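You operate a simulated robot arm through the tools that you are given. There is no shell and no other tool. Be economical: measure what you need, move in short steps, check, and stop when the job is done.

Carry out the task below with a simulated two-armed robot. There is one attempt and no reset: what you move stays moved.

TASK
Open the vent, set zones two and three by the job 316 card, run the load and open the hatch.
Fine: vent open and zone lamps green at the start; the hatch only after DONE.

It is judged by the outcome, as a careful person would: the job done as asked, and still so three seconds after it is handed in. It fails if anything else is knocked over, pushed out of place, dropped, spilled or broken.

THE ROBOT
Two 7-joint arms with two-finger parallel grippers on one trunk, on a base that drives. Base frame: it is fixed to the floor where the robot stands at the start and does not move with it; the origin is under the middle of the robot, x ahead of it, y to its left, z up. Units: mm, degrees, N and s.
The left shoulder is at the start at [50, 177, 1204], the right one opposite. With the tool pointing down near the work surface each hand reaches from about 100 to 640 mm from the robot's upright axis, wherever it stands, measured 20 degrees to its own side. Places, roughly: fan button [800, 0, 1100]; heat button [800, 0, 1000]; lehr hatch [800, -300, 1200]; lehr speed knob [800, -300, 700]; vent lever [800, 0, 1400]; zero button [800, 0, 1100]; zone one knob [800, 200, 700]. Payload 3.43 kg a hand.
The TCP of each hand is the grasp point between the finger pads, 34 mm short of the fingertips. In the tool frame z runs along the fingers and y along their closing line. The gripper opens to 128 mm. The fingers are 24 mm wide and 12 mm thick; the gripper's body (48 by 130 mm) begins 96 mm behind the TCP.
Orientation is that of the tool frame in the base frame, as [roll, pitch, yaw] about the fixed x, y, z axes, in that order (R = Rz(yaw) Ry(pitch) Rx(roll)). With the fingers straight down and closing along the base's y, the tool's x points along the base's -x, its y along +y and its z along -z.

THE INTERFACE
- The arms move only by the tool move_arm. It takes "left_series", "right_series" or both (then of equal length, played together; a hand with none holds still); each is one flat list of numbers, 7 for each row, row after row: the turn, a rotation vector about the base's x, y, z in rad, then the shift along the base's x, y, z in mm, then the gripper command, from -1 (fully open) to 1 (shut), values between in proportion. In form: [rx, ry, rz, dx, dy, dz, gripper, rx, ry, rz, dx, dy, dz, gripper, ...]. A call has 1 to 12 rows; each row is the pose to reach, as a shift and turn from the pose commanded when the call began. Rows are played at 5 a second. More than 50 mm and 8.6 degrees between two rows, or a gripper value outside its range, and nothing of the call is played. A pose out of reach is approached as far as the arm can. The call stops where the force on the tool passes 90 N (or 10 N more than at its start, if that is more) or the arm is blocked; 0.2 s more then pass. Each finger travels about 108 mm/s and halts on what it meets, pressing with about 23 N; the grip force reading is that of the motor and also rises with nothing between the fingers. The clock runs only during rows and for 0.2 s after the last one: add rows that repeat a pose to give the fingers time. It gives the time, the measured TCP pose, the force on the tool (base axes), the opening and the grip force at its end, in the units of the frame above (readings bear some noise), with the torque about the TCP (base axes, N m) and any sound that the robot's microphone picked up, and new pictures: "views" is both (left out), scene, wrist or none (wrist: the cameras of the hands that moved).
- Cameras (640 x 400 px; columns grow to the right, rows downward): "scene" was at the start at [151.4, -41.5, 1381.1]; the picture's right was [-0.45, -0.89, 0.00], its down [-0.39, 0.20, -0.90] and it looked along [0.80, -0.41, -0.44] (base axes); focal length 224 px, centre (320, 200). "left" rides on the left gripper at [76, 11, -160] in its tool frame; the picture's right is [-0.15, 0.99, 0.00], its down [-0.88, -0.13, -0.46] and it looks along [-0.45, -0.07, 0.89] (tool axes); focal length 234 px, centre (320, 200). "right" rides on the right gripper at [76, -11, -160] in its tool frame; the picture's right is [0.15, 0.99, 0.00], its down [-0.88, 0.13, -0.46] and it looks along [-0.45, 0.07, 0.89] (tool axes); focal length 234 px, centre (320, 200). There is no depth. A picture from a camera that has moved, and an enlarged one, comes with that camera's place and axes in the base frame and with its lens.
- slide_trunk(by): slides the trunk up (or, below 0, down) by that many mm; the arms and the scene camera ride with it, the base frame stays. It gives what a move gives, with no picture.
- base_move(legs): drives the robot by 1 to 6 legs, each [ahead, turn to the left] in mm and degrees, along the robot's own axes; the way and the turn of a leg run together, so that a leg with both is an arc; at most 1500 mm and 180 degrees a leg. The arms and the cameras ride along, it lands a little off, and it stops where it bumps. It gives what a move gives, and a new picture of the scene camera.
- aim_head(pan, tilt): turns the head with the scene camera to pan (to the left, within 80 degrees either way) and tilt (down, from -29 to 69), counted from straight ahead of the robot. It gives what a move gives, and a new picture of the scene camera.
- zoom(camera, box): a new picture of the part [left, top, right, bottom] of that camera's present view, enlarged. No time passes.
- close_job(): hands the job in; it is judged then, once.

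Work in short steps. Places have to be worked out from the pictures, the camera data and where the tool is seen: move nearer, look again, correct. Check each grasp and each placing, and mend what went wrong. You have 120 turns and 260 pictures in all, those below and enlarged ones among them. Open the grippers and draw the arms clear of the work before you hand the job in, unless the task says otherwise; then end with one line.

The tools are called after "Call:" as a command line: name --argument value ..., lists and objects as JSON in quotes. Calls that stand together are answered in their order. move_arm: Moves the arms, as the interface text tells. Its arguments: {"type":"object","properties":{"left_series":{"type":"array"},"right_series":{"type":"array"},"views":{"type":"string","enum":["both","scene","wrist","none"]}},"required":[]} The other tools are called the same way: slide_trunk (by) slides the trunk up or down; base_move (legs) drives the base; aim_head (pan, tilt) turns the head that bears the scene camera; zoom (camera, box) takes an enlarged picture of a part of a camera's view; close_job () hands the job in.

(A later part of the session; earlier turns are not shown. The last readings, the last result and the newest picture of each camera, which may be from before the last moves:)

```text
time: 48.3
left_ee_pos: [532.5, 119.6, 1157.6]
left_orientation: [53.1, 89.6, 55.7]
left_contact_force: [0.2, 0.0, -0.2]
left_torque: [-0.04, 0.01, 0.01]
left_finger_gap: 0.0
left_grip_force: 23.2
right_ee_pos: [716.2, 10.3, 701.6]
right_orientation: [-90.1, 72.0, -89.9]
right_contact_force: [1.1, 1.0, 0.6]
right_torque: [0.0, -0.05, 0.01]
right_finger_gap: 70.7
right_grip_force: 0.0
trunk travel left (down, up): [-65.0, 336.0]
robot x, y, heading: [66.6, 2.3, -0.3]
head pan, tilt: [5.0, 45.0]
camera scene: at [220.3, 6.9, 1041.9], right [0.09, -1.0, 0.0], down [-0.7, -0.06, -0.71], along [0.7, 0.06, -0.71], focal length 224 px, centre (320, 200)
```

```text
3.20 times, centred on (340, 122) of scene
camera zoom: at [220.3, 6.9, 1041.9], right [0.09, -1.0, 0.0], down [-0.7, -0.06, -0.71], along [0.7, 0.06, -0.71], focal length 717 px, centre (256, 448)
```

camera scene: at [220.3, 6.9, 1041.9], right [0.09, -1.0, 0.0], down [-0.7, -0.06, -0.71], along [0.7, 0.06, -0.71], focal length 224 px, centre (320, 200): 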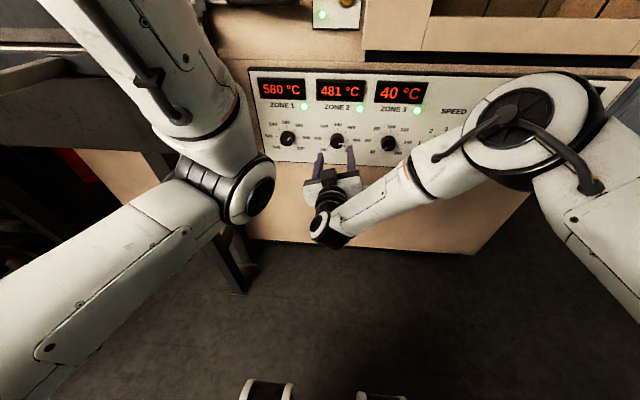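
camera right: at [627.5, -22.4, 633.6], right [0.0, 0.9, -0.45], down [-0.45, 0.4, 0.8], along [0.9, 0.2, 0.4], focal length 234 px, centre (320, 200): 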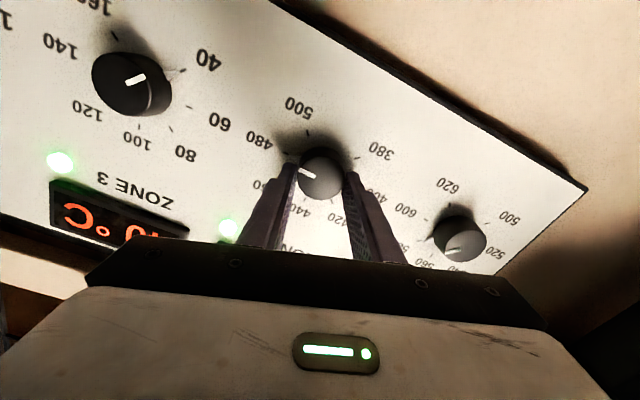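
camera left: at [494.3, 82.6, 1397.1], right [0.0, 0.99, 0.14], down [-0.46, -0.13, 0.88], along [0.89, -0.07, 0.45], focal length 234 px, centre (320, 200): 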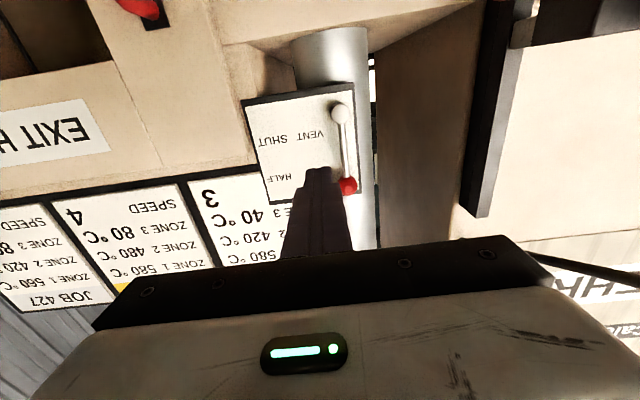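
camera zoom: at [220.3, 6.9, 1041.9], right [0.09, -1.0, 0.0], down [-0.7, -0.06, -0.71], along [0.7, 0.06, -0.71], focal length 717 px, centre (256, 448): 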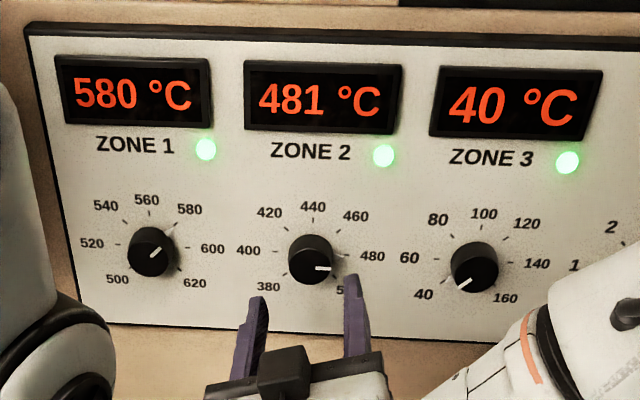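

Zone 2 holds at 481. Next I slide to zone 3 (y≈-136, z≈695), keeping the hand's -18° roll as the start angle.

Call:
move_arm --right_series '[0, 0, 0, 0, -40, -2, -0.1, 0, 0, 0, 0, -80, -4, -0.1, 0, 0, 0, 0, -120, -6, -0.1, 0, 0, 0, 15, -146, -7, -0.1]' --views "both"

Call:
zoom --camera "right" --box '[200, 100, 440, 250]'

```text
time: 49.3
left_ee_pos: [531.9, 119.4, 1156.8]
left_orientation: [58.1, 89.7, 60.7]
left_contact_force: [-0.7, 0.4, 0.5]
left_torque: [-0.02, -0.01, -0.02]
left_finger_gap: 0.0
left_grip_force: 22.8
right_ee_pos: [716.3, -64.3, 738.2]
right_orientation: [-95.5, 71.9, -97.7]
right_contact_force: [0.1, -0.4, 0.8]
right_torque: [-0.01, 0.01, 0.0]
right_finger_gap: 70.7
right_grip_force: 0.1
right hand out of reach, approached as far as the arm can: row 1, 2, 3, 4
trunk travel left (down, up): [-65.0, 336.0]
robot x, y, heading: [69.3, -1.3, 0.1]
head pan, tilt: [5.0, 45.0]
camera scene: at [220.5, 6.7, 1041.8], right [0.09, -1.0, 0.0], down [-0.7, -0.06, -0.71], along [0.7, 0.06, -0.71], focal length 224 px, centre (320, 200)
camera right: at [553.2, -91.6, 673.5], right [0.02, 0.9, -0.45], down [-0.41, 0.41, 0.81], along [0.91, 0.17, 0.38], focal length 234 px, centre (320, 200)
```

scene: 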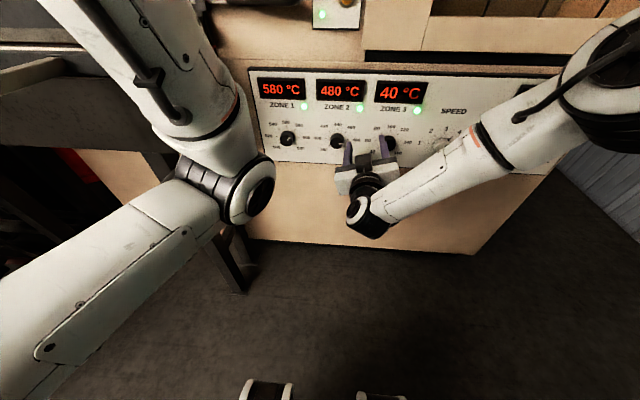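
right: 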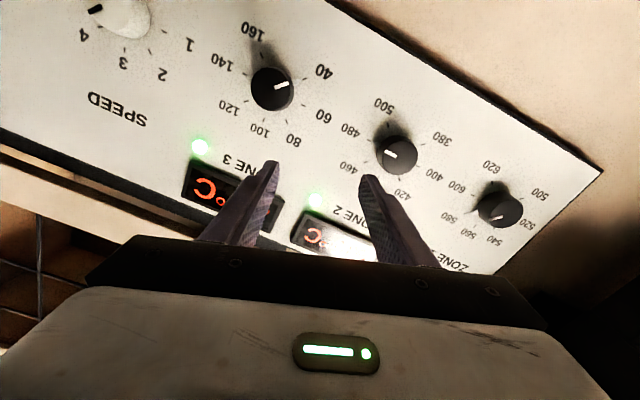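

```text
2.67 times, centred on (320, 175) of right
camera zoom: at [553.2, -91.6, 673.5], right [0.02, 0.9, -0.45], down [-0.41, 0.41, 0.81], along [0.91, 0.17, 0.38], focal length 624 px, centre (320, 267)
```

zoom: 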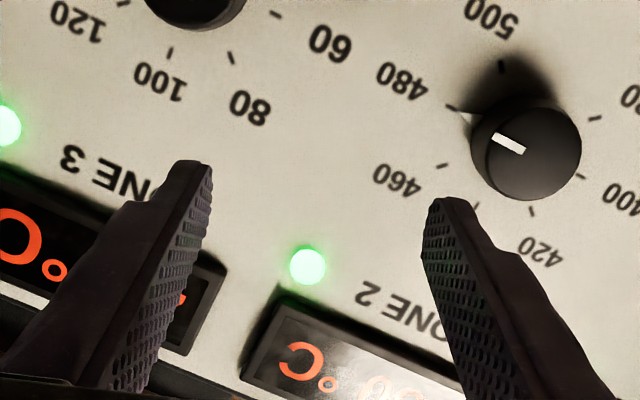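

Zone 2 reads exactly 480. The right arm can't come closer to its own side, so I turn the base right 12° to put zone 3 in the comfortable area.

Call:
base_move --legs '[[0, -12]]'

Call:
move_arm --right_series '[0, 0, 0.1, 0, 20, -15, -0.1, 0, 0, 0.2, 0, 40, -30, -0.1, 0, 0, 0.21, 10, 60, -43, -0.1]' --views "both"

```text
time: 50.5
left_ee_pos: [547.5, 18.4, 1157.7]
left_orientation: [47.7, 89.7, 38.0]
left_contact_force: [0.4, 0.6, -1.0]
left_torque: [0.01, -0.01, 0.0]
left_finger_gap: 0.0
left_grip_force: 22.6
right_ee_pos: [688.8, -199.5, 738.0]
right_orientation: [-95.3, 71.8, -109.9]
right_contact_force: [0.2, -1.1, 1.1]
right_torque: [0.0, -0.03, -0.01]
right_finger_gap: 70.3
right_grip_force: 0.2
trunk travel left (down, up): [-65.0, 336.0]
robot x, y, heading: [73.2, -0.6, -12.4]
head pan, tilt: [5.0, 45.0]
camera scene: at [218.3, -25.3, 1041.9], right [-0.13, -0.99, 0.0], down [-0.7, 0.09, -0.71], along [0.7, -0.09, -0.71], focal length 224 px, centre (320, 200)
```

scene: 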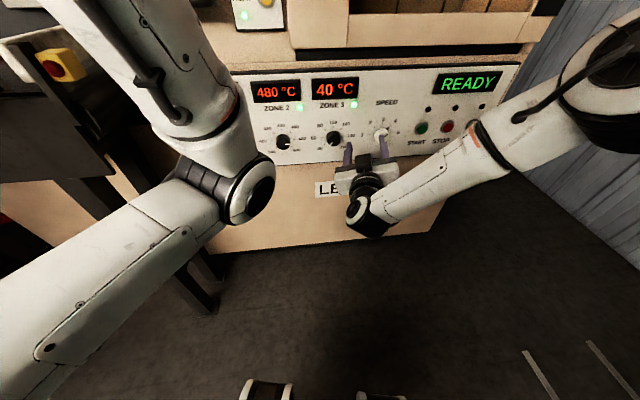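

```text
time: 51.3
left_ee_pos: [546.2, 17.8, 1156.8]
left_orientation: [46.2, 89.6, 36.6]
left_contact_force: [-1.4, -0.3, -0.3]
left_torque: [0.02, -0.01, 0.0]
left_finger_gap: 0.0
left_grip_force: 22.8
right_ee_pos: [690.1, -99.3, 727.7]
right_orientation: [-98.0, 71.7, -101.5]
right_contact_force: [-0.3, -0.2, 0.1]
right_torque: [0.01, 0.0, 0.0]
right_finger_gap: 70.4
right_grip_force: 0.1
right hand out of reach, approached as far as the arm can: row 1, 2, 3
trunk travel left (down, up): [-65.0, 336.0]
robot x, y, heading: [72.3, 0.1, -12.4]
head pan, tilt: [5.0, 45.0]
camera scene: at [218.2, -25.3, 1041.9], right [-0.13, -0.99, 0.0], down [-0.7, 0.09, -0.71], along [0.7, -0.09, -0.71], focal length 224 px, centre (320, 200)
camera right: at [524.1, -122.0, 666.2], right [0.04, 0.89, -0.45], down [-0.39, 0.43, 0.82], along [0.92, 0.14, 0.37], focal length 234 px, centre (320, 200)
```

scene: 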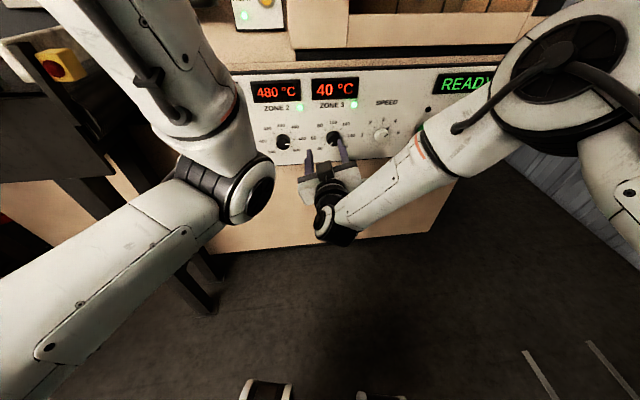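
right: 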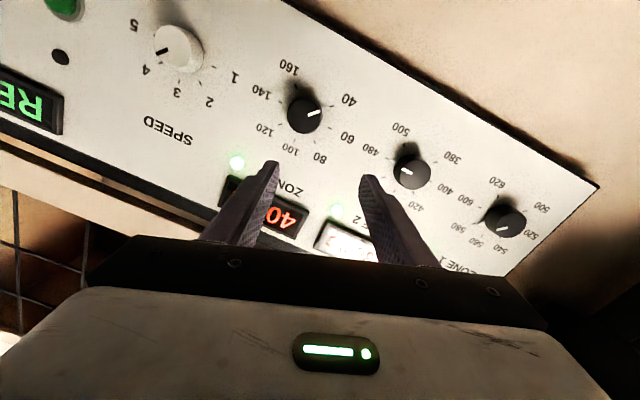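

Closer. I lower the trunk the last 55 mm and head for (730,-136,695).

Call:
slide_trunk --by -55

Call:
move_arm --right_series '[0, 0, 0, 15, -10, 5, -0.1, 0, 0, 0, 30, -22, 12, -0.1, 0, 0, 0, 40, -37, 22, -0.1]' --views "both"

```text
time: 52.3
left_ee_pos: [547.0, 19.3, 1101.9]
left_orientation: [44.1, 89.7, 34.5]
left_contact_force: [0.2, 0.4, 0.3]
left_torque: [-0.02, 0.02, 0.0]
left_finger_gap: 0.0
left_grip_force: 22.9
right_ee_pos: [688.8, -99.0, 672.6]
right_orientation: [-97.9, 71.8, -101.7]
right_contact_force: [0.7, -0.9, 0.0]
right_torque: [0.01, -0.03, 0.0]
right_finger_gap: 70.5
right_grip_force: 0.1
trunk travel left (down, up): [-10.0, 391.0]
robot x, y, heading: [72.1, -1.2, -12.1]
head pan, tilt: [5.0, 45.0]
```

```text
time: 53.1
left_ee_pos: [547.3, 18.6, 1101.8]
left_orientation: [48.1, 89.7, 38.6]
left_contact_force: [0.5, 0.2, -0.3]
left_torque: [-0.01, -0.01, -0.01]
left_finger_gap: 0.1
left_grip_force: 23.0
right_ee_pos: [729.3, -121.9, 704.9]
right_orientation: [-99.0, 71.6, -103.1]
right_contact_force: [0.0, -0.4, 0.0]
right_torque: [-0.05, 0.04, 0.02]
right_finger_gap: 70.1
right_grip_force: 0.1
right hand out of reach, approached as far as the arm can: row 2, 3
trunk travel left (down, up): [-10.0, 391.0]
robot x, y, heading: [66.5, -1.1, -12.3]
head pan, tilt: [5.0, 45.0]
camera scene: at [218.3, -25.3, 986.9], right [-0.13, -0.99, 0.0], down [-0.7, 0.09, -0.71], along [0.7, -0.09, -0.71], focal length 224 px, centre (320, 200)
camera right: at [562.5, -143.4, 643.3], right [0.05, 0.89, -0.45], down [-0.38, 0.43, 0.82], along [0.92, 0.13, 0.36], focal length 234 px, centre (320, 200)
```

scene: 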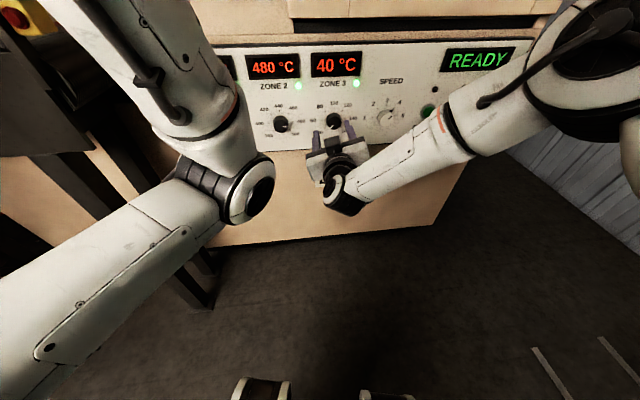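
right: 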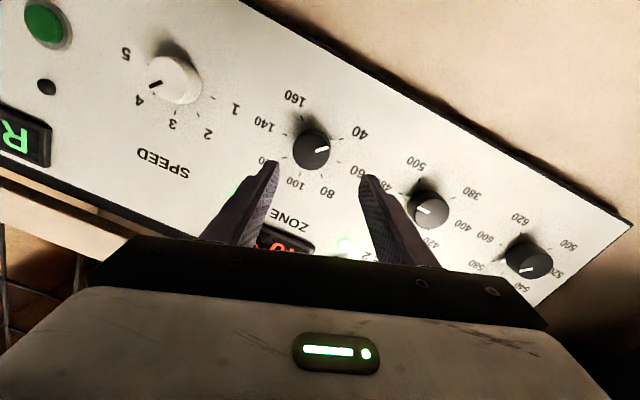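

Nearly there. I correct heading of the fingers and continue forward to just before the cap, since limits ease as the arm extends.

Call:
move_arm --right_series '[0, 0, 0, 12, -2, 0, -0.1, 0, 0, 0, 25, -4, 0, -0.1, 0, 0, 0, 35, -5, 0, -0.1]' --views "wrist"

Call:
zoom --camera "right" --box '[200, 100, 440, 250]'

```text
time: 53.9
left_ee_pos: [547.4, 18.6, 1101.4]
left_orientation: [49.0, 89.7, 39.4]
left_contact_force: [-0.3, -0.3, 0.3]
left_torque: [-0.01, 0.01, 0.01]
left_finger_gap: 0.0
left_grip_force: 22.9
right_ee_pos: [763.0, -120.7, 708.3]
right_orientation: [-99.0, 71.7, -102.9]
right_contact_force: [-0.3, 0.7, 0.4]
right_torque: [0.01, 0.0, -0.01]
right_finger_gap: 70.4
right_grip_force: 0.0
right hand out of reach, approached as far as the arm can: row 1, 2, 3
trunk travel left (down, up): [-10.0, 391.0]
robot x, y, heading: [67.5, 2.1, -12.4]
head pan, tilt: [5.0, 45.0]
camera right: at [596.9, -142.3, 647.8], right [0.05, 0.89, -0.45], down [-0.38, 0.43, 0.82], along [0.92, 0.13, 0.36], focal length 234 px, centre (320, 200)
```

right: 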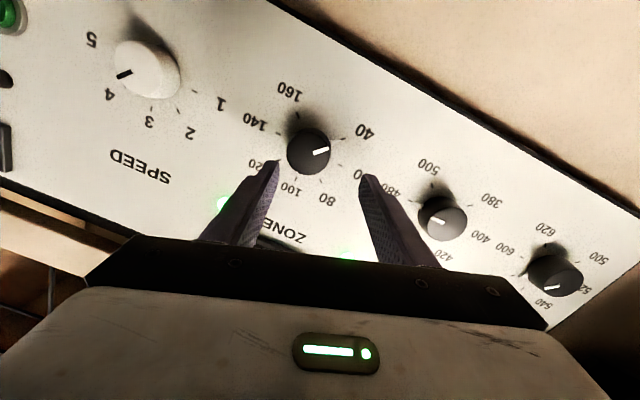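

```text
2.67 times, centred on (320, 175) of right
camera zoom: at [596.9, -142.3, 647.8], right [0.05, 0.89, -0.45], down [-0.38, 0.43, 0.82], along [0.92, 0.13, 0.36], focal length 624 px, centre (320, 267)
```

zoom: 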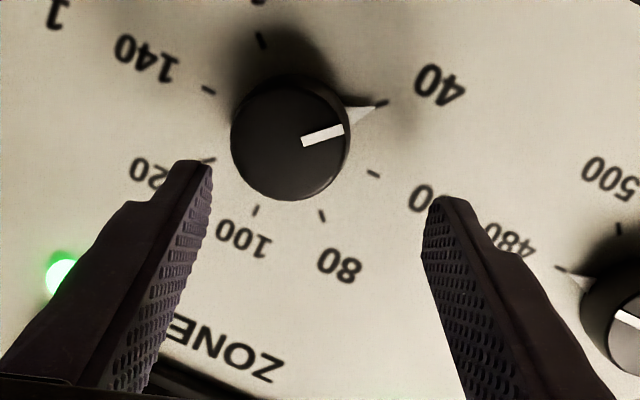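

The y command isn't realised; it may be a wrist roll limit. I test by rolling back +18°, repeating the target.

Call:
move_arm --right_series '[0.1, 0, 0, 0, 0, 0, -0.1, 0.2, 0, 0, 0, 0, 0, -0.1, 0.314, 0, 0, 0, -10, -10, -0.1, 0.44, 0, 0, 0, -10, -10, -0.1, 0.56, 0, 0, 0, -10, -10, -0.1]' --views "both"

```text
time: 55.1
left_ee_pos: [547.4, 18.7, 1102.7]
left_orientation: [48.7, 89.6, 39.0]
left_contact_force: [0.2, 0.0, 0.3]
left_torque: [0.03, -0.01, 0.0]
left_finger_gap: 0.2
left_grip_force: 22.8
right_ee_pos: [763.1, -117.0, 708.2]
right_orientation: [108.7, 75.3, 105.5]
right_contact_force: [0.1, 0.2, 1.0]
right_torque: [0.03, 0.02, -0.01]
right_finger_gap: 70.5
right_grip_force: 0.1
right hand out of reach, approached as far as the arm can: row 3, 4, 5
trunk travel left (down, up): [-10.0, 391.0]
robot x, y, heading: [71.3, -2.9, -12.3]
head pan, tilt: [5.0, 45.0]
camera scene: at [218.3, -25.3, 986.9], right [-0.13, -0.99, 0.0], down [-0.7, 0.09, -0.71], along [0.7, -0.09, -0.71], focal length 224 px, centre (320, 200)
camera right: at [597.2, -101.6, 645.5], right [0.06, 0.99, 0.1], down [-0.39, -0.07, 0.92], along [0.92, -0.09, 0.38], focal length 234 px, centre (320, 200)
```

scene: 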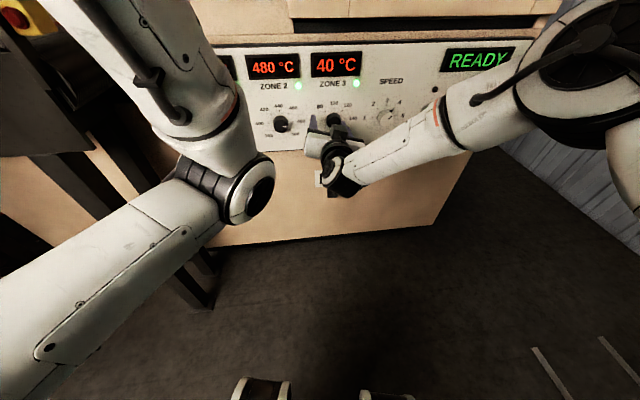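
right: 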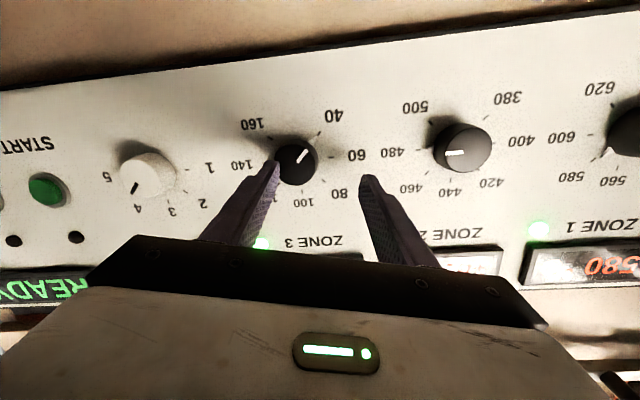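

The wrist bend limits the right arm here. The left arm is already level and comes across, so it should suit zone 3 better. I withdraw the right hand to its own side first.

Call:
move_arm --right_series '[0, 0, 0, -40, 0, 0, -0.1, 0, 0.1, 0, -70, -20, 5, -0.1, 0, 0.2, 0, -80, -60, 15, -0.1, 0, 0.3, 0, -90, -100, 25, -0.1, 0, 0.4, 0, -100, -140, 35, -0.1, 0, 0.5, 0, -110, -180, 45, -0.1, 0, 0.5, 0, -110, -220, 45, -0.1, 0, 0.5, 0, -110, -250, 45, -0.1]' --views "scene"

```text
time: 56.9
left_ee_pos: [548.0, 19.1, 1102.7]
left_orientation: [48.0, 89.7, 38.4]
left_contact_force: [0.4, 1.5, -0.4]
left_torque: [0.0, 0.0, -0.05]
left_finger_gap: 0.0
left_grip_force: 22.8
right_ee_pos: [655.2, -367.6, 751.8]
right_orientation: [161.0, 55.0, 154.9]
right_contact_force: [-0.5, -0.1, 0.5]
right_torque: [0.0, 0.02, -0.05]
right_finger_gap: 70.1
right_grip_force: 0.1
trunk travel left (down, up): [-10.0, 391.0]
robot x, y, heading: [72.7, -5.8, -12.6]
head pan, tilt: [5.0, 45.0]
camera scene: at [218.3, -25.2, 986.9], right [-0.13, -0.99, 0.0], down [-0.7, 0.09, -0.71], along [0.7, -0.09, -0.71], focal length 224 px, centre (320, 200)
```

scene: 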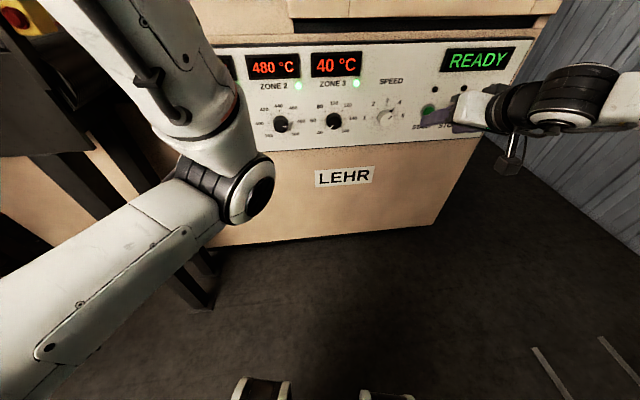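

Right is clear. I bring the left hand down toward zone 3 in two parts, watching its elbow against the table.

Call:
move_arm --left_series '[0, 0, 0.04, 10, -19, -38, 1, 0, 0, 0.08, 20, -38, -76, 0.5, 0, 0, 0.12, 30, -57, -114, 0.2, 0, 0, 0.17, 40, -76, -152, -0.1]' --views "both"

```text
time: 58.1
left_ee_pos: [610.0, -21.1, 945.2]
left_orientation: [59.5, 85.2, 65.7]
left_contact_force: [1.3, 0.3, -0.4]
left_torque: [0.0, -0.02, 0.01]
left_finger_gap: 70.6
left_grip_force: 0.0
right_ee_pos: [655.9, -367.0, 752.8]
right_orientation: [161.2, 55.0, 154.8]
right_contact_force: [-0.3, -0.3, 0.4]
right_torque: [-0.04, 0.0, -0.02]
right_finger_gap: 70.3
right_grip_force: 0.1
trunk travel left (down, up): [-10.0, 391.0]
robot x, y, heading: [71.9, -1.1, -11.9]
head pan, tilt: [5.0, 45.0]
stopped in row 4 (left hand): the arm was blocked; the commanded pose is now the measured one
camera scene: at [218.4, -25.2, 986.9], right [-0.13, -0.99, 0.0], down [-0.7, 0.09, -0.71], along [0.7, -0.09, -0.71], focal length 224 px, centre (320, 200)
camera left: at [453.8, -21.4, 864.0], right [-0.11, 0.97, 0.22], down [-0.47, -0.25, 0.85], along [0.88, -0.01, 0.48], focal length 234 px, centre (320, 200)
```

scene: 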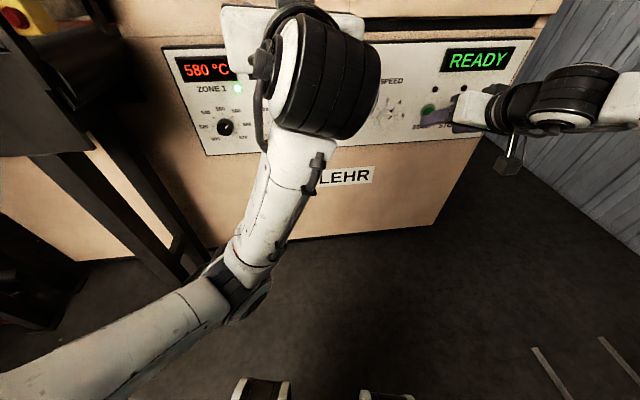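
left: 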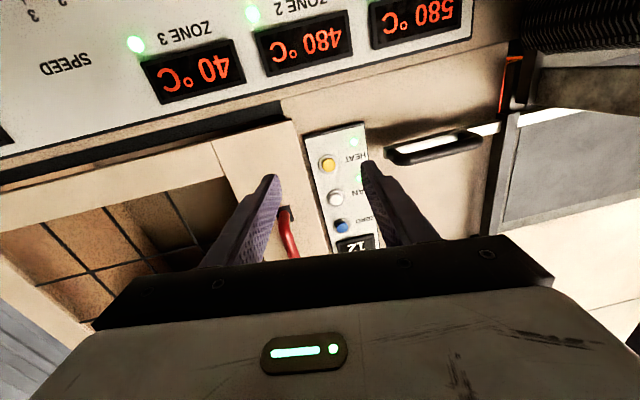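

The left arm was stopped with its elbow hanging low; no force is shown. I try a smaller, more forward step to see if it frees.

Call:
move_arm --left_series '[0, 0, 0, 20, -10, 0, -0.1, 0, 0, 0, 40, -25, -10, -0.1, 0, 0, 0, 60, -45, -25, -0.1, 0, 0, 0, 70, -65, -45, -0.1]' --views "scene"

```text
time: 59.3
left_ee_pos: [706.9, -43.0, 886.7]
left_orientation: [61.8, 80.3, 73.3]
left_contact_force: [-0.9, 0.1, 0.9]
left_torque: [0.01, 0.03, -0.01]
left_finger_gap: 70.3
left_grip_force: 0.0
right_ee_pos: [655.5, -367.5, 751.0]
right_orientation: [161.1, 54.9, 154.9]
right_contact_force: [0.4, -0.7, 1.0]
right_torque: [0.01, -0.01, 0.04]
right_finger_gap: 70.4
right_grip_force: 0.1
trunk travel left (down, up): [-10.0, 391.0]
robot x, y, heading: [67.8, 2.5, -12.4]
head pan, tilt: [5.0, 45.0]
stopped in row 4 (left hand): the arm was blocked; the commanded pose is now the measured one
camera scene: at [218.4, -25.2, 986.9], right [-0.13, -0.99, 0.0], down [-0.7, 0.09, -0.71], along [0.7, -0.09, -0.71], focal length 224 px, centre (320, 200)
```

scene: 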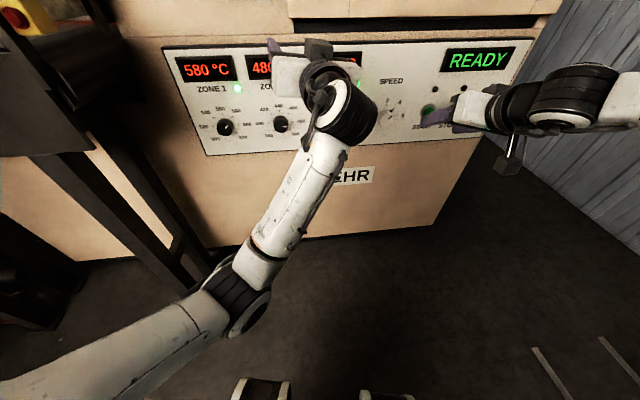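

It is moving, only lagging. I correct its aim (11° left, 5° up now) and continue down in slower steps.

Call:
move_arm --left_series '[0, 0.02, -0.05, -5, -12, -15, -0.1, 0, 0.04, -0.1, -10, -24, -30, -0.1, 0, 0.06, -0.15, -10, -36, -45, -0.1, 0, 0.08, -0.19, -10, -48, -60, -0.1, 0, 0.08, -0.19, -10, -60, -75, -0.1, 0, 0.08, -0.19, -10, -70, -90, -0.1]' --views "both"

```text
time: 60.9
left_ee_pos: [707.6, -91.3, 786.1]
left_orientation: [87.4, 78.4, 89.4]
left_contact_force: [0.7, -0.5, 1.9]
left_torque: [-0.01, 0.0, 0.02]
left_finger_gap: 70.3
left_grip_force: 0.0
right_ee_pos: [654.9, -368.0, 751.0]
right_orientation: [161.2, 54.9, 154.9]
right_contact_force: [-0.5, 0.4, -0.5]
right_torque: [-0.01, 0.02, -0.01]
right_finger_gap: 70.2
right_grip_force: 0.1
trunk travel left (down, up): [-10.0, 391.0]
robot x, y, heading: [67.2, -0.4, -12.3]
head pan, tilt: [5.0, 45.0]
stopped in row 6 (left hand): the arm was blocked; the commanded pose is now the measured one
camera scene: at [218.4, -25.2, 986.9], right [-0.13, -0.99, 0.0], down [-0.7, 0.09, -0.71], along [0.7, -0.09, -0.71], focal length 224 px, centre (320, 200)
camera left: at [549.4, -72.0, 713.7], right [-0.04, 0.94, 0.34], down [-0.45, -0.32, 0.83], along [0.89, -0.12, 0.44], focal length 234 px, centre (320, 200)
```

scene: 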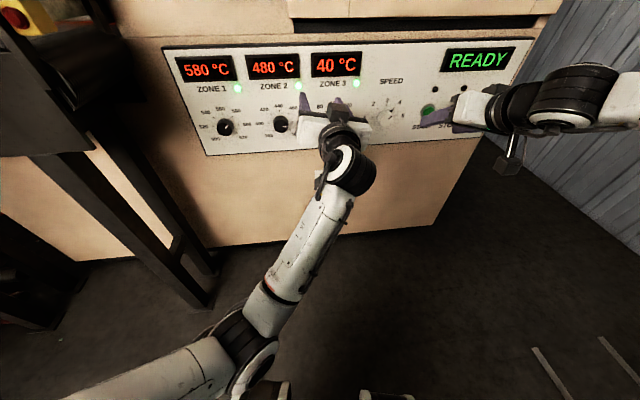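
left: 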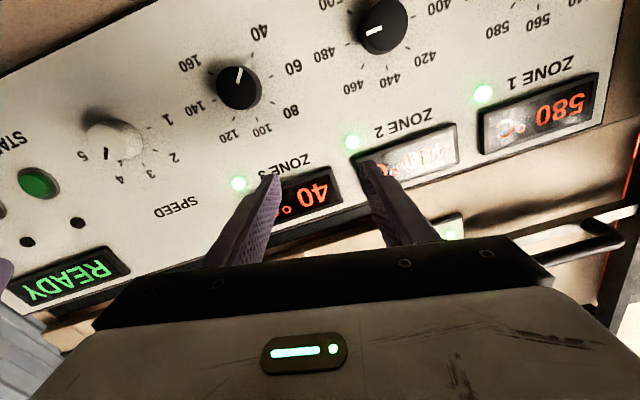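

Aim is good now; zone 3's cap computes to (805,-138,697). I continue down and across.

Call:
move_arm --left_series '[0, 0, 0, 2, -8, -15, -0.1, 0, 0, 0, 4, -16, -30, -0.1, 0, 0, 0, 6, -24, -45, -0.1, 0, 0, 0, 8, -32, -60, -0.1, 0, 0, 0, 10, -40, -75, -0.1, 0, 0, 0, 15, -46, -90, -0.1]' --views "both"

```text
time: 62.5
left_ee_pos: [740.6, -116.2, 702.9]
left_orientation: [79.3, 76.3, 83.2]
left_contact_force: [0.6, 0.4, -0.4]
left_torque: [-0.03, -0.02, 0.0]
left_finger_gap: 70.4
left_grip_force: 0.0
right_ee_pos: [655.0, -369.4, 752.1]
right_orientation: [161.1, 54.9, 154.8]
right_contact_force: [0.5, 0.4, 0.4]
right_torque: [-0.02, 0.01, 0.02]
right_finger_gap: 70.5
right_grip_force: 0.0
trunk travel left (down, up): [-10.0, 391.0]
robot x, y, heading: [67.0, 4.1, -12.5]
head pan, tilt: [5.0, 45.0]
stopped in row 6 (left hand): the arm was blocked; the commanded pose is now the measured one
camera scene: at [218.3, -25.2, 986.9], right [-0.13, -0.99, 0.0], down [-0.7, 0.09, -0.71], along [0.7, -0.09, -0.71], focal length 224 px, centre (320, 200)
camera left: at [581.4, -99.0, 624.9], right [-0.08, 0.93, 0.37], down [-0.47, -0.36, 0.81], along [0.88, -0.11, 0.46], focal length 234 px, centre (320, 200)
```

scene: 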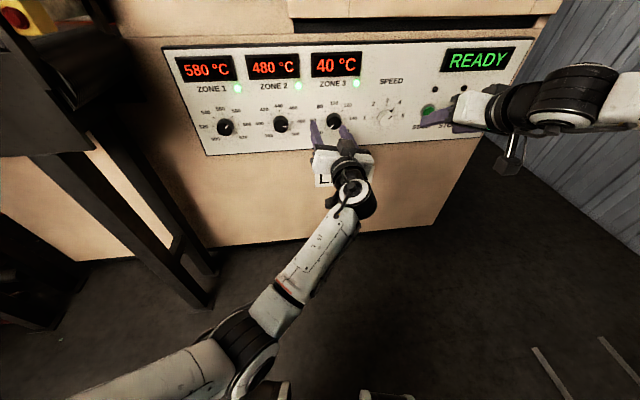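
left: 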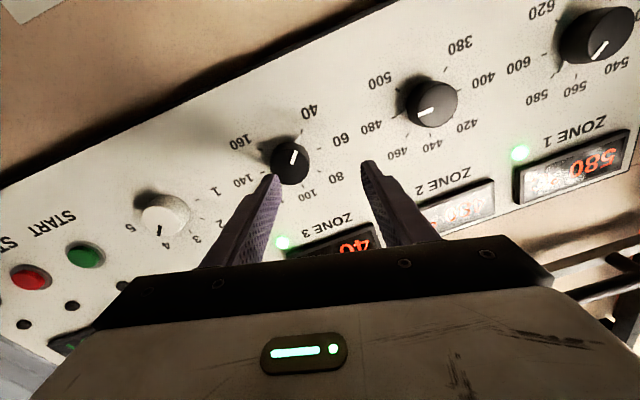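

Close. I correct the aim slightly and move to just in front of the cap (y≈-138, z≈695).

Call:
move_arm --left_series '[0, 0.02, -0.03, 4, -8, -3, -0.1, 0, 0.04, -0.06, 8, -16, -6, -0.1, 0, 0.044, -0.063, 14, -22, -8, -0.1, 0, 0.044, -0.063, 24, -22, -8, -0.1]' --views "wrist"

Call:
zoom --camera "left" --box '[200, 100, 440, 250]'

```text
time: 63.5
left_ee_pos: [764.5, -128.7, 675.3]
left_orientation: [93.7, 74.9, 94.3]
left_contact_force: [-0.4, 0.9, 0.4]
left_torque: [0.0, 0.0, -0.03]
left_finger_gap: 70.6
left_grip_force: 0.0
right_ee_pos: [654.9, -366.7, 752.4]
right_orientation: [161.2, 55.0, 154.9]
right_contact_force: [0.2, 0.2, -0.1]
right_torque: [0.01, -0.01, 0.01]
right_finger_gap: 70.5
right_grip_force: 0.0
trunk travel left (down, up): [-10.0, 391.0]
robot x, y, heading: [70.3, 1.4, -12.3]
head pan, tilt: [5.0, 45.0]
camera left: at [602.7, -99.2, 607.5], right [-0.01, 0.92, 0.4], down [-0.44, -0.36, 0.82], along [0.9, -0.17, 0.4], focal length 234 px, centre (320, 200)
```

left: 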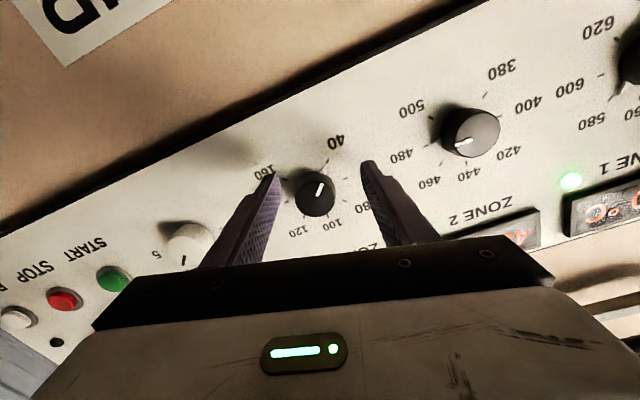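

```text
2.67 times, centred on (320, 175) of left
camera zoom: at [602.7, -99.2, 607.5], right [-0.01, 0.92, 0.4], down [-0.44, -0.36, 0.82], along [0.9, -0.17, 0.4], focal length 624 px, centre (320, 267)
```

zoom: 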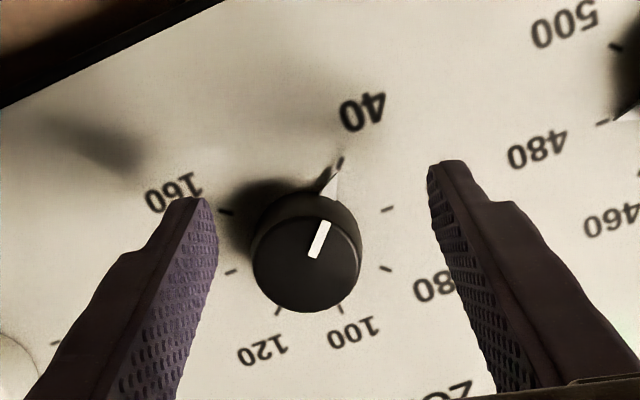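

Now 20 mm low. I correct up 20 and 9 right.

Call:
move_arm --left_series '[0, 0, 0, 0, -5, 10, -0.1, 0, 0, 0, 0, -9, 20, -0.1, 0, 0, 0, 0, -9, 20, -0.1]' --views "wrist"

Call:
zoom --camera "left" --box '[200, 100, 440, 250]'

```text
time: 64.5
left_ee_pos: [769.7, -118.7, 665.8]
left_orientation: [98.1, 72.5, 99.8]
left_contact_force: [0.5, 0.1, -0.5]
left_torque: [0.0, -0.01, 0.01]
left_finger_gap: 70.5
left_grip_force: 0.1
right_ee_pos: [654.6, -368.0, 751.5]
right_orientation: [161.1, 54.9, 154.9]
right_contact_force: [0.4, -0.1, -0.7]
right_torque: [-0.04, -0.01, -0.01]
right_finger_gap: 70.3
right_grip_force: 0.0
trunk travel left (down, up): [-10.0, 391.0]
robot x, y, heading: [72.3, 0.0, -12.5]
head pan, tilt: [5.0, 45.0]
stopped in row 3 (left hand): the arm was blocked; the commanded pose is now the measured one
camera left: at [606.1, -90.7, 603.8], right [-0.01, 0.9, 0.44], down [-0.41, -0.4, 0.82], along [0.91, -0.16, 0.37], focal length 234 px, centre (320, 200)
```

left: 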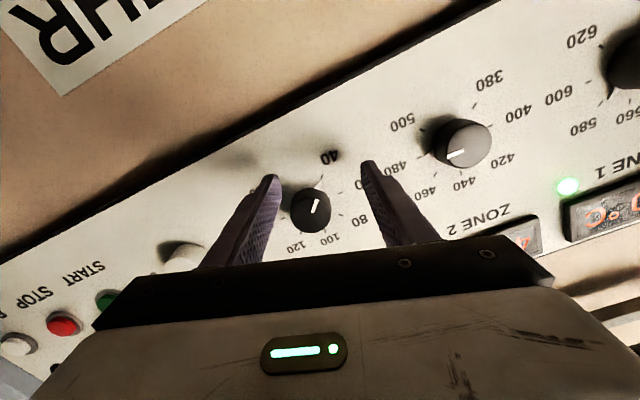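

```text
2.67 times, centred on (320, 175) of left
camera zoom: at [606.1, -90.7, 603.8], right [-0.01, 0.9, 0.44], down [-0.41, -0.4, 0.82], along [0.91, -0.16, 0.37], focal length 624 px, centre (320, 267)
```

zoom: 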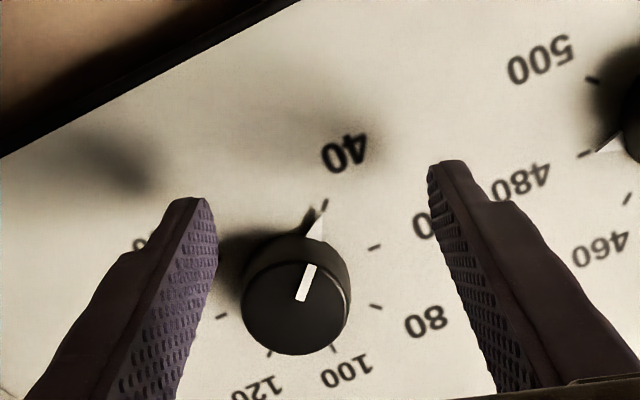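

The arm is truly blocked, most likely the low left elbow against the robot's own base. I back off a little and raise the trunk 30 mm, which lifts hand and elbow together.

Call:
move_arm --left_series '[0, 0, 0, -15, 0, 0, -0.1, 0, 0, 0, -25, 0, 0, -0.1]' --views "none"

Call:
slide_trunk --by 60

Call:
aim_head --pan 15 --tilt 60

```text
time: 65.1
left_ee_pos: [747.3, -119.2, 675.7]
left_orientation: [95.7, 72.9, 97.4]
left_contact_force: [-0.1, -0.4, 0.4]
left_torque: [0.03, -0.03, 0.01]
left_finger_gap: 70.3
left_grip_force: 0.1
right_ee_pos: [655.5, -367.3, 751.9]
right_orientation: [161.0, 55.0, 154.8]
right_contact_force: [0.3, -0.5, -1.0]
right_torque: [0.01, -0.02, 0.01]
right_finger_gap: 70.6
right_grip_force: 0.1
trunk travel left (down, up): [-10.0, 391.0]
robot x, y, heading: [70.6, -4.0, -12.2]
head pan, tilt: [5.0, 45.0]
```

```text
time: 66.1
left_ee_pos: [747.1, -118.2, 732.3]
left_orientation: [95.8, 72.6, 97.7]
left_contact_force: [1.2, 0.1, -0.2]
left_torque: [0.01, 0.01, -0.01]
left_finger_gap: 70.4
left_grip_force: 0.0
right_ee_pos: [655.3, -368.1, 812.0]
right_orientation: [161.0, 54.9, 154.8]
right_contact_force: [0.5, 0.3, -0.2]
right_torque: [-0.01, 0.01, 0.0]
right_finger_gap: 70.6
right_grip_force: 0.1
trunk travel left (down, up): [-70.0, 331.0]
robot x, y, heading: [72.6, -2.0, -12.5]
head pan, tilt: [5.0, 45.0]
```

```text
time: 66.8
left_ee_pos: [746.8, -118.1, 733.2]
left_orientation: [96.0, 72.5, 97.9]
left_contact_force: [-0.1, -0.3, 0.7]
left_torque: [-0.01, 0.01, -0.03]
left_finger_gap: 70.4
left_grip_force: 0.1
right_ee_pos: [654.6, -367.6, 811.8]
right_orientation: [161.0, 54.9, 154.9]
right_contact_force: [0.0, 0.4, 0.0]
right_torque: [-0.04, 0.01, 0.0]
right_finger_gap: 70.4
right_grip_force: 0.1
trunk travel left (down, up): [-70.0, 331.0]
robot x, y, heading: [71.3, 0.9, -12.4]
head pan, tilt: [15.0, 60.0]
camera scene: at [204.3, -11.8, 1027.4], right [0.05, -1.0, 0.0], down [-0.86, -0.04, -0.5], along [0.5, 0.02, -0.87], focal length 224 px, centre (320, 200)
```

scene: 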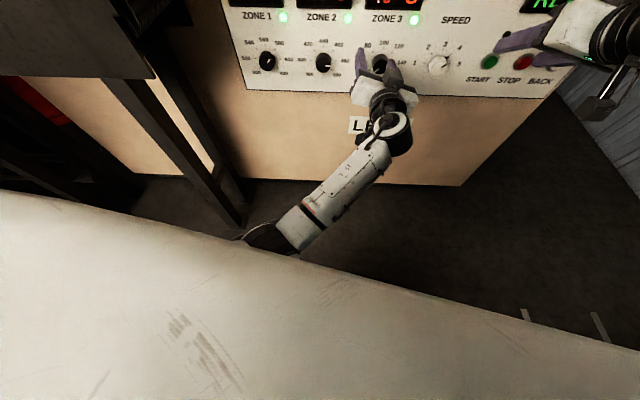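

Now I bring the left hand down to the axis: -37 in z, -20 in y.

Call:
move_arm --left_series '[0, 0, 0, 0, -7, -12, -0.1, 0, 0, 0, 0, -14, -24, -0.1, 0, 0, 0, 0, -20, -37, -0.1, 0, 0, 0, 0, -20, -37, -0.1]' --views "wrist"

```text
time: 67.8
left_ee_pos: [746.0, -133.3, 685.7]
left_orientation: [97.6, 71.8, 99.6]
left_contact_force: [-0.7, 0.1, -1.5]
left_torque: [0.0, 0.0, 0.02]
left_finger_gap: 70.6
left_grip_force: 0.0
right_ee_pos: [655.3, -368.3, 811.8]
right_orientation: [161.1, 55.0, 154.7]
right_contact_force: [0.7, -0.5, -0.3]
right_torque: [0.04, -0.03, 0.0]
right_finger_gap: 70.3
right_grip_force: 0.0
trunk travel left (down, up): [-70.0, 331.0]
robot x, y, heading: [72.5, 2.7, -12.3]
head pan, tilt: [15.0, 60.0]
camera left: at [582.7, -106.3, 624.0], right [-0.02, 0.9, 0.45], down [-0.41, -0.41, 0.81], along [0.91, -0.17, 0.37], focal length 234 px, centre (320, 200)
```

left: 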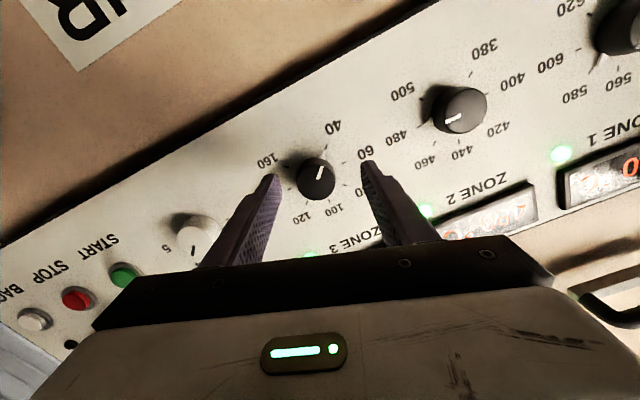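

Call:
move_arm --left_series '[0, 0, 0, 0, -4, 5, -0.1, 0, 0, 0, 0, -4, 9, -0.1, 0, 0, 0, 0, -4, 9, -0.1]' --views "none"

```text
time: 68.6
left_ee_pos: [747.1, -132.2, 689.7]
left_orientation: [98.3, 71.4, 100.6]
left_contact_force: [-0.1, -0.3, -0.3]
left_torque: [-0.02, 0.04, 0.0]
left_finger_gap: 70.5
left_grip_force: 0.1
right_ee_pos: [654.6, -368.9, 811.1]
right_orientation: [161.2, 55.0, 154.8]
right_contact_force: [-1.4, -0.6, -0.1]
right_torque: [0.0, 0.04, 0.01]
right_finger_gap: 70.6
right_grip_force: 0.2
trunk travel left (down, up): [-70.0, 331.0]
robot x, y, heading: [70.9, -3.6, -12.4]
head pan, tilt: [15.0, 60.0]
```

Still imprecise, suggesting the elbow still rubs. I raise the trunk another 70 and come down again.

Call:
slide_trunk --by 70

Call:
move_arm --left_series '[0, 0, 0, 0, -2, -15, -0.1, 0, 0, 0, 0, -4, -30, -0.1, 0, 0, 0, 0, -6, -45, -0.1, 0, 0, 0, 0, -6, -62, -0.1, 0, 0, 0, 0, -6, -62, -0.1]' --views "both"

```text
time: 69.7
left_ee_pos: [748.9, -132.3, 762.2]
left_orientation: [97.6, 71.4, 99.9]
left_contact_force: [0.2, 0.3, 0.2]
left_torque: [0.02, -0.01, 0.01]
left_finger_gap: 70.4
left_grip_force: 0.0
right_ee_pos: [655.1, -367.5, 882.2]
right_orientation: [161.2, 54.9, 154.8]
right_contact_force: [-0.1, 0.3, 0.8]
right_torque: [0.0, 0.03, 0.0]
right_finger_gap: 70.4
right_grip_force: 0.1
trunk travel left (down, up): [-140.0, 261.0]
robot x, y, heading: [68.0, -0.6, -12.2]
head pan, tilt: [15.0, 60.0]
```

```text
time: 70.9
left_ee_pos: [746.0, -145.1, 703.2]
left_orientation: [97.7, 72.3, 99.6]
left_contact_force: [0.5, 1.0, 0.0]
left_torque: [-0.04, -0.01, 0.03]
left_finger_gap: 70.4
left_grip_force: 0.0
right_ee_pos: [655.3, -367.8, 881.5]
right_orientation: [161.0, 55.0, 154.8]
right_contact_force: [-0.2, -0.3, -0.6]
right_torque: [-0.01, -0.01, 0.0]
right_finger_gap: 70.5
right_grip_force: 0.0
trunk travel left (down, up): [-140.0, 261.0]
robot x, y, heading: [66.7, -0.8, -12.3]
head pan, tilt: [15.0, 60.0]
camera scene: at [204.2, -11.8, 1097.4], right [0.05, -1.0, 0.0], down [-0.86, -0.04, -0.5], along [0.5, 0.02, -0.87], focal length 224 px, centre (320, 200)
camera left: at [582.6, -117.4, 642.6], right [-0.02, 0.9, 0.44], down [-0.41, -0.41, 0.82], along [0.91, -0.16, 0.37], focal length 234 px, centre (320, 200)
```

scene: 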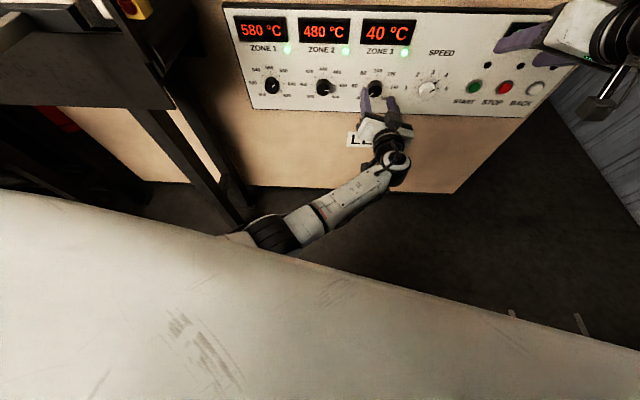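
left: 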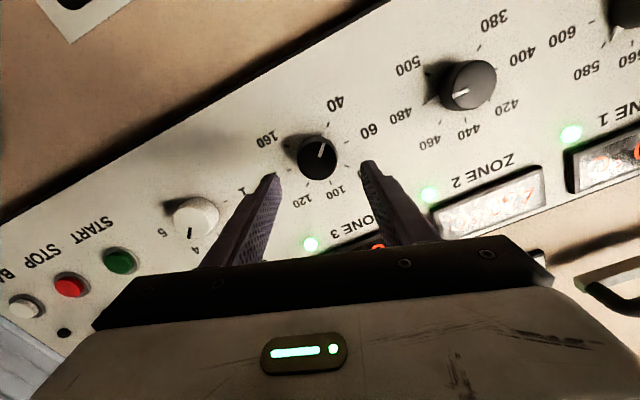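

Much better response. Fine correction: y +7, z -8, and x to 764.

Call:
move_arm --left_series '[0, 0, 0, 6, 4, -4, -0.1, 0, 0, 0, 12, 7, -8, -0.1, 0, 0, 0, 18, 7, -8, -0.1, 0, 0, 0, 18, 7, -8, -0.1]' --views "wrist"

Call:
zoom --camera "left" --box '[200, 100, 440, 250]'

```text
time: 71.9
left_ee_pos: [762.3, -137.8, 692.9]
left_orientation: [99.2, 72.1, 100.8]
left_contact_force: [-0.2, -0.3, 0.2]
left_torque: [0.0, 0.02, -0.03]
left_finger_gap: 70.3
left_grip_force: 0.1
right_ee_pos: [655.6, -367.6, 882.4]
right_orientation: [161.2, 55.0, 154.9]
right_contact_force: [0.0, -1.1, -0.2]
right_torque: [0.03, 0.02, -0.02]
right_finger_gap: 70.4
right_grip_force: 0.1
trunk travel left (down, up): [-140.0, 261.0]
robot x, y, heading: [65.9, 1.0, -12.3]
head pan, tilt: [15.0, 60.0]
camera left: at [598.2, -110.8, 631.8], right [-0.01, 0.9, 0.44], down [-0.4, -0.41, 0.82], along [0.92, -0.16, 0.37], focal length 234 px, centre (320, 200)
```

left: 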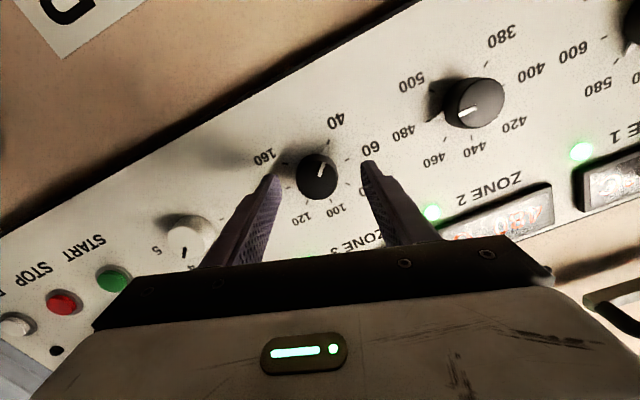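

```text
2.67 times, centred on (320, 175) of left
camera zoom: at [598.2, -110.8, 631.8], right [-0.01, 0.9, 0.44], down [-0.4, -0.41, 0.82], along [0.92, -0.16, 0.37], focal length 624 px, centre (320, 267)
```

zoom: 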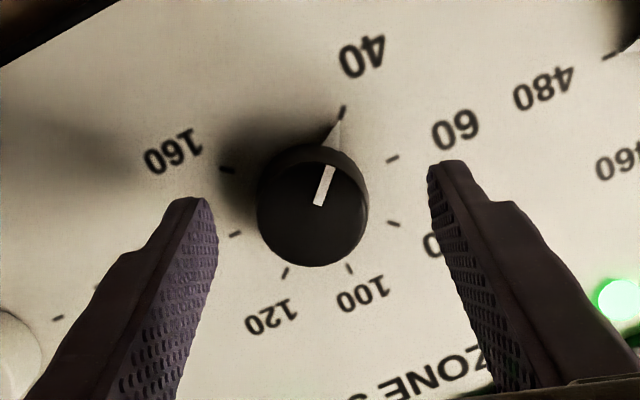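

Centred. I go in 25 mm and grip.

Call:
move_arm --left_series '[0, 0, 0, 8, 0, 1, -0.1, 0, 0, 0, 17, 0, 2, -0.1, 0, 0, 0, 26, 0, 2, -0.1, 0, 0, 0, 26, 0, 2, 1, 0, 0, 0, 26, 0, 2, 1]' --views "wrist"

```text
time: 73.3
left_ee_pos: [780.2, -112.6, 649.3]
left_orientation: [105.9, 69.2, 108.6]
left_contact_force: [0.1, 0.4, -0.1]
left_torque: [0.02, 0.01, 0.01]
left_finger_gap: 0.1
left_grip_force: 23.3
right_ee_pos: [654.8, -368.2, 883.0]
right_orientation: [161.2, 54.9, 154.9]
right_contact_force: [-0.4, 0.3, 0.5]
right_torque: [-0.01, -0.05, 0.03]
right_finger_gap: 70.4
right_grip_force: 0.1
trunk travel left (down, up): [-140.0, 261.0]
robot x, y, heading: [70.0, 0.1, -12.2]
head pan, tilt: [15.0, 60.0]
stopped in row 5 (left hand): the arm was blocked; the commanded pose is now the measured one
camera left: at [613.1, -87.5, 598.9], right [-0.01, 0.88, 0.47], down [-0.35, -0.45, 0.82], along [0.94, -0.16, 0.31], focal length 234 px, centre (320, 200)
```

left: 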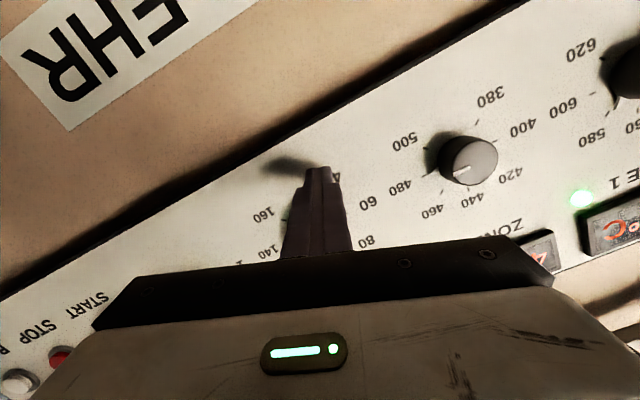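

The hand sank as it advanced; something blocks the arm. I back out and look at the left arm itself.

Call:
move_arm --left_series '[0, 0, 0, -20, 0, 0, 1, 0, 0, 0, -50, 0, 0, 1]' --views "none"

Call:
aim_head --pan 30 --tilt 50

```text
time: 73.9
left_ee_pos: [728.9, -117.8, 654.6]
left_orientation: [106.0, 69.6, 108.4]
left_contact_force: [0.2, -0.1, -0.1]
left_torque: [0.04, -0.01, -0.01]
left_finger_gap: 0.0
left_grip_force: 23.2
right_ee_pos: [655.1, -367.6, 882.3]
right_orientation: [161.1, 55.1, 154.8]
right_contact_force: [0.3, 0.6, 0.1]
right_torque: [0.07, 0.01, -0.03]
right_finger_gap: 70.3
right_grip_force: 0.1
trunk travel left (down, up): [-140.0, 261.0]
robot x, y, heading: [67.5, -0.6, -12.2]
head pan, tilt: [15.0, 60.0]
```

```text
time: 74.7
left_ee_pos: [730.7, -117.7, 653.3]
left_orientation: [105.8, 69.5, 108.4]
left_contact_force: [1.0, 0.4, -0.3]
left_torque: [-0.02, 0.02, -0.03]
left_finger_gap: 0.1
left_grip_force: 22.8
right_ee_pos: [655.7, -368.3, 882.5]
right_orientation: [161.1, 54.9, 154.8]
right_contact_force: [0.1, -0.9, 0.5]
right_torque: [0.01, -0.01, -0.04]
right_finger_gap: 70.5
right_grip_force: 0.0
trunk travel left (down, up): [-140.0, 261.0]
robot x, y, heading: [66.4, -2.6, -12.2]
head pan, tilt: [30.0, 50.0]
camera scene: at [211.0, 8.4, 1109.9], right [0.3, -0.95, 0.0], down [-0.73, -0.23, -0.64], along [0.61, 0.2, -0.77], focal length 224 px, centre (320, 200)
```

scene: 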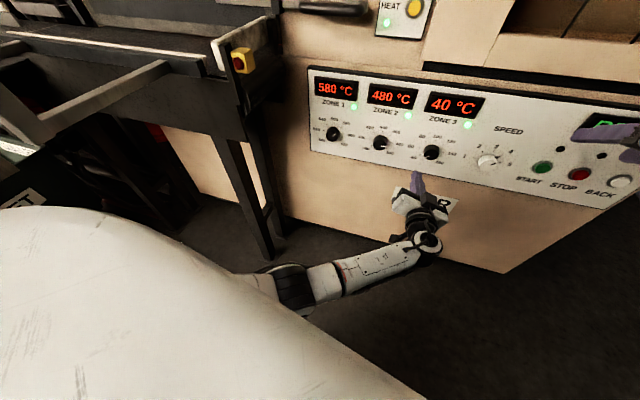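

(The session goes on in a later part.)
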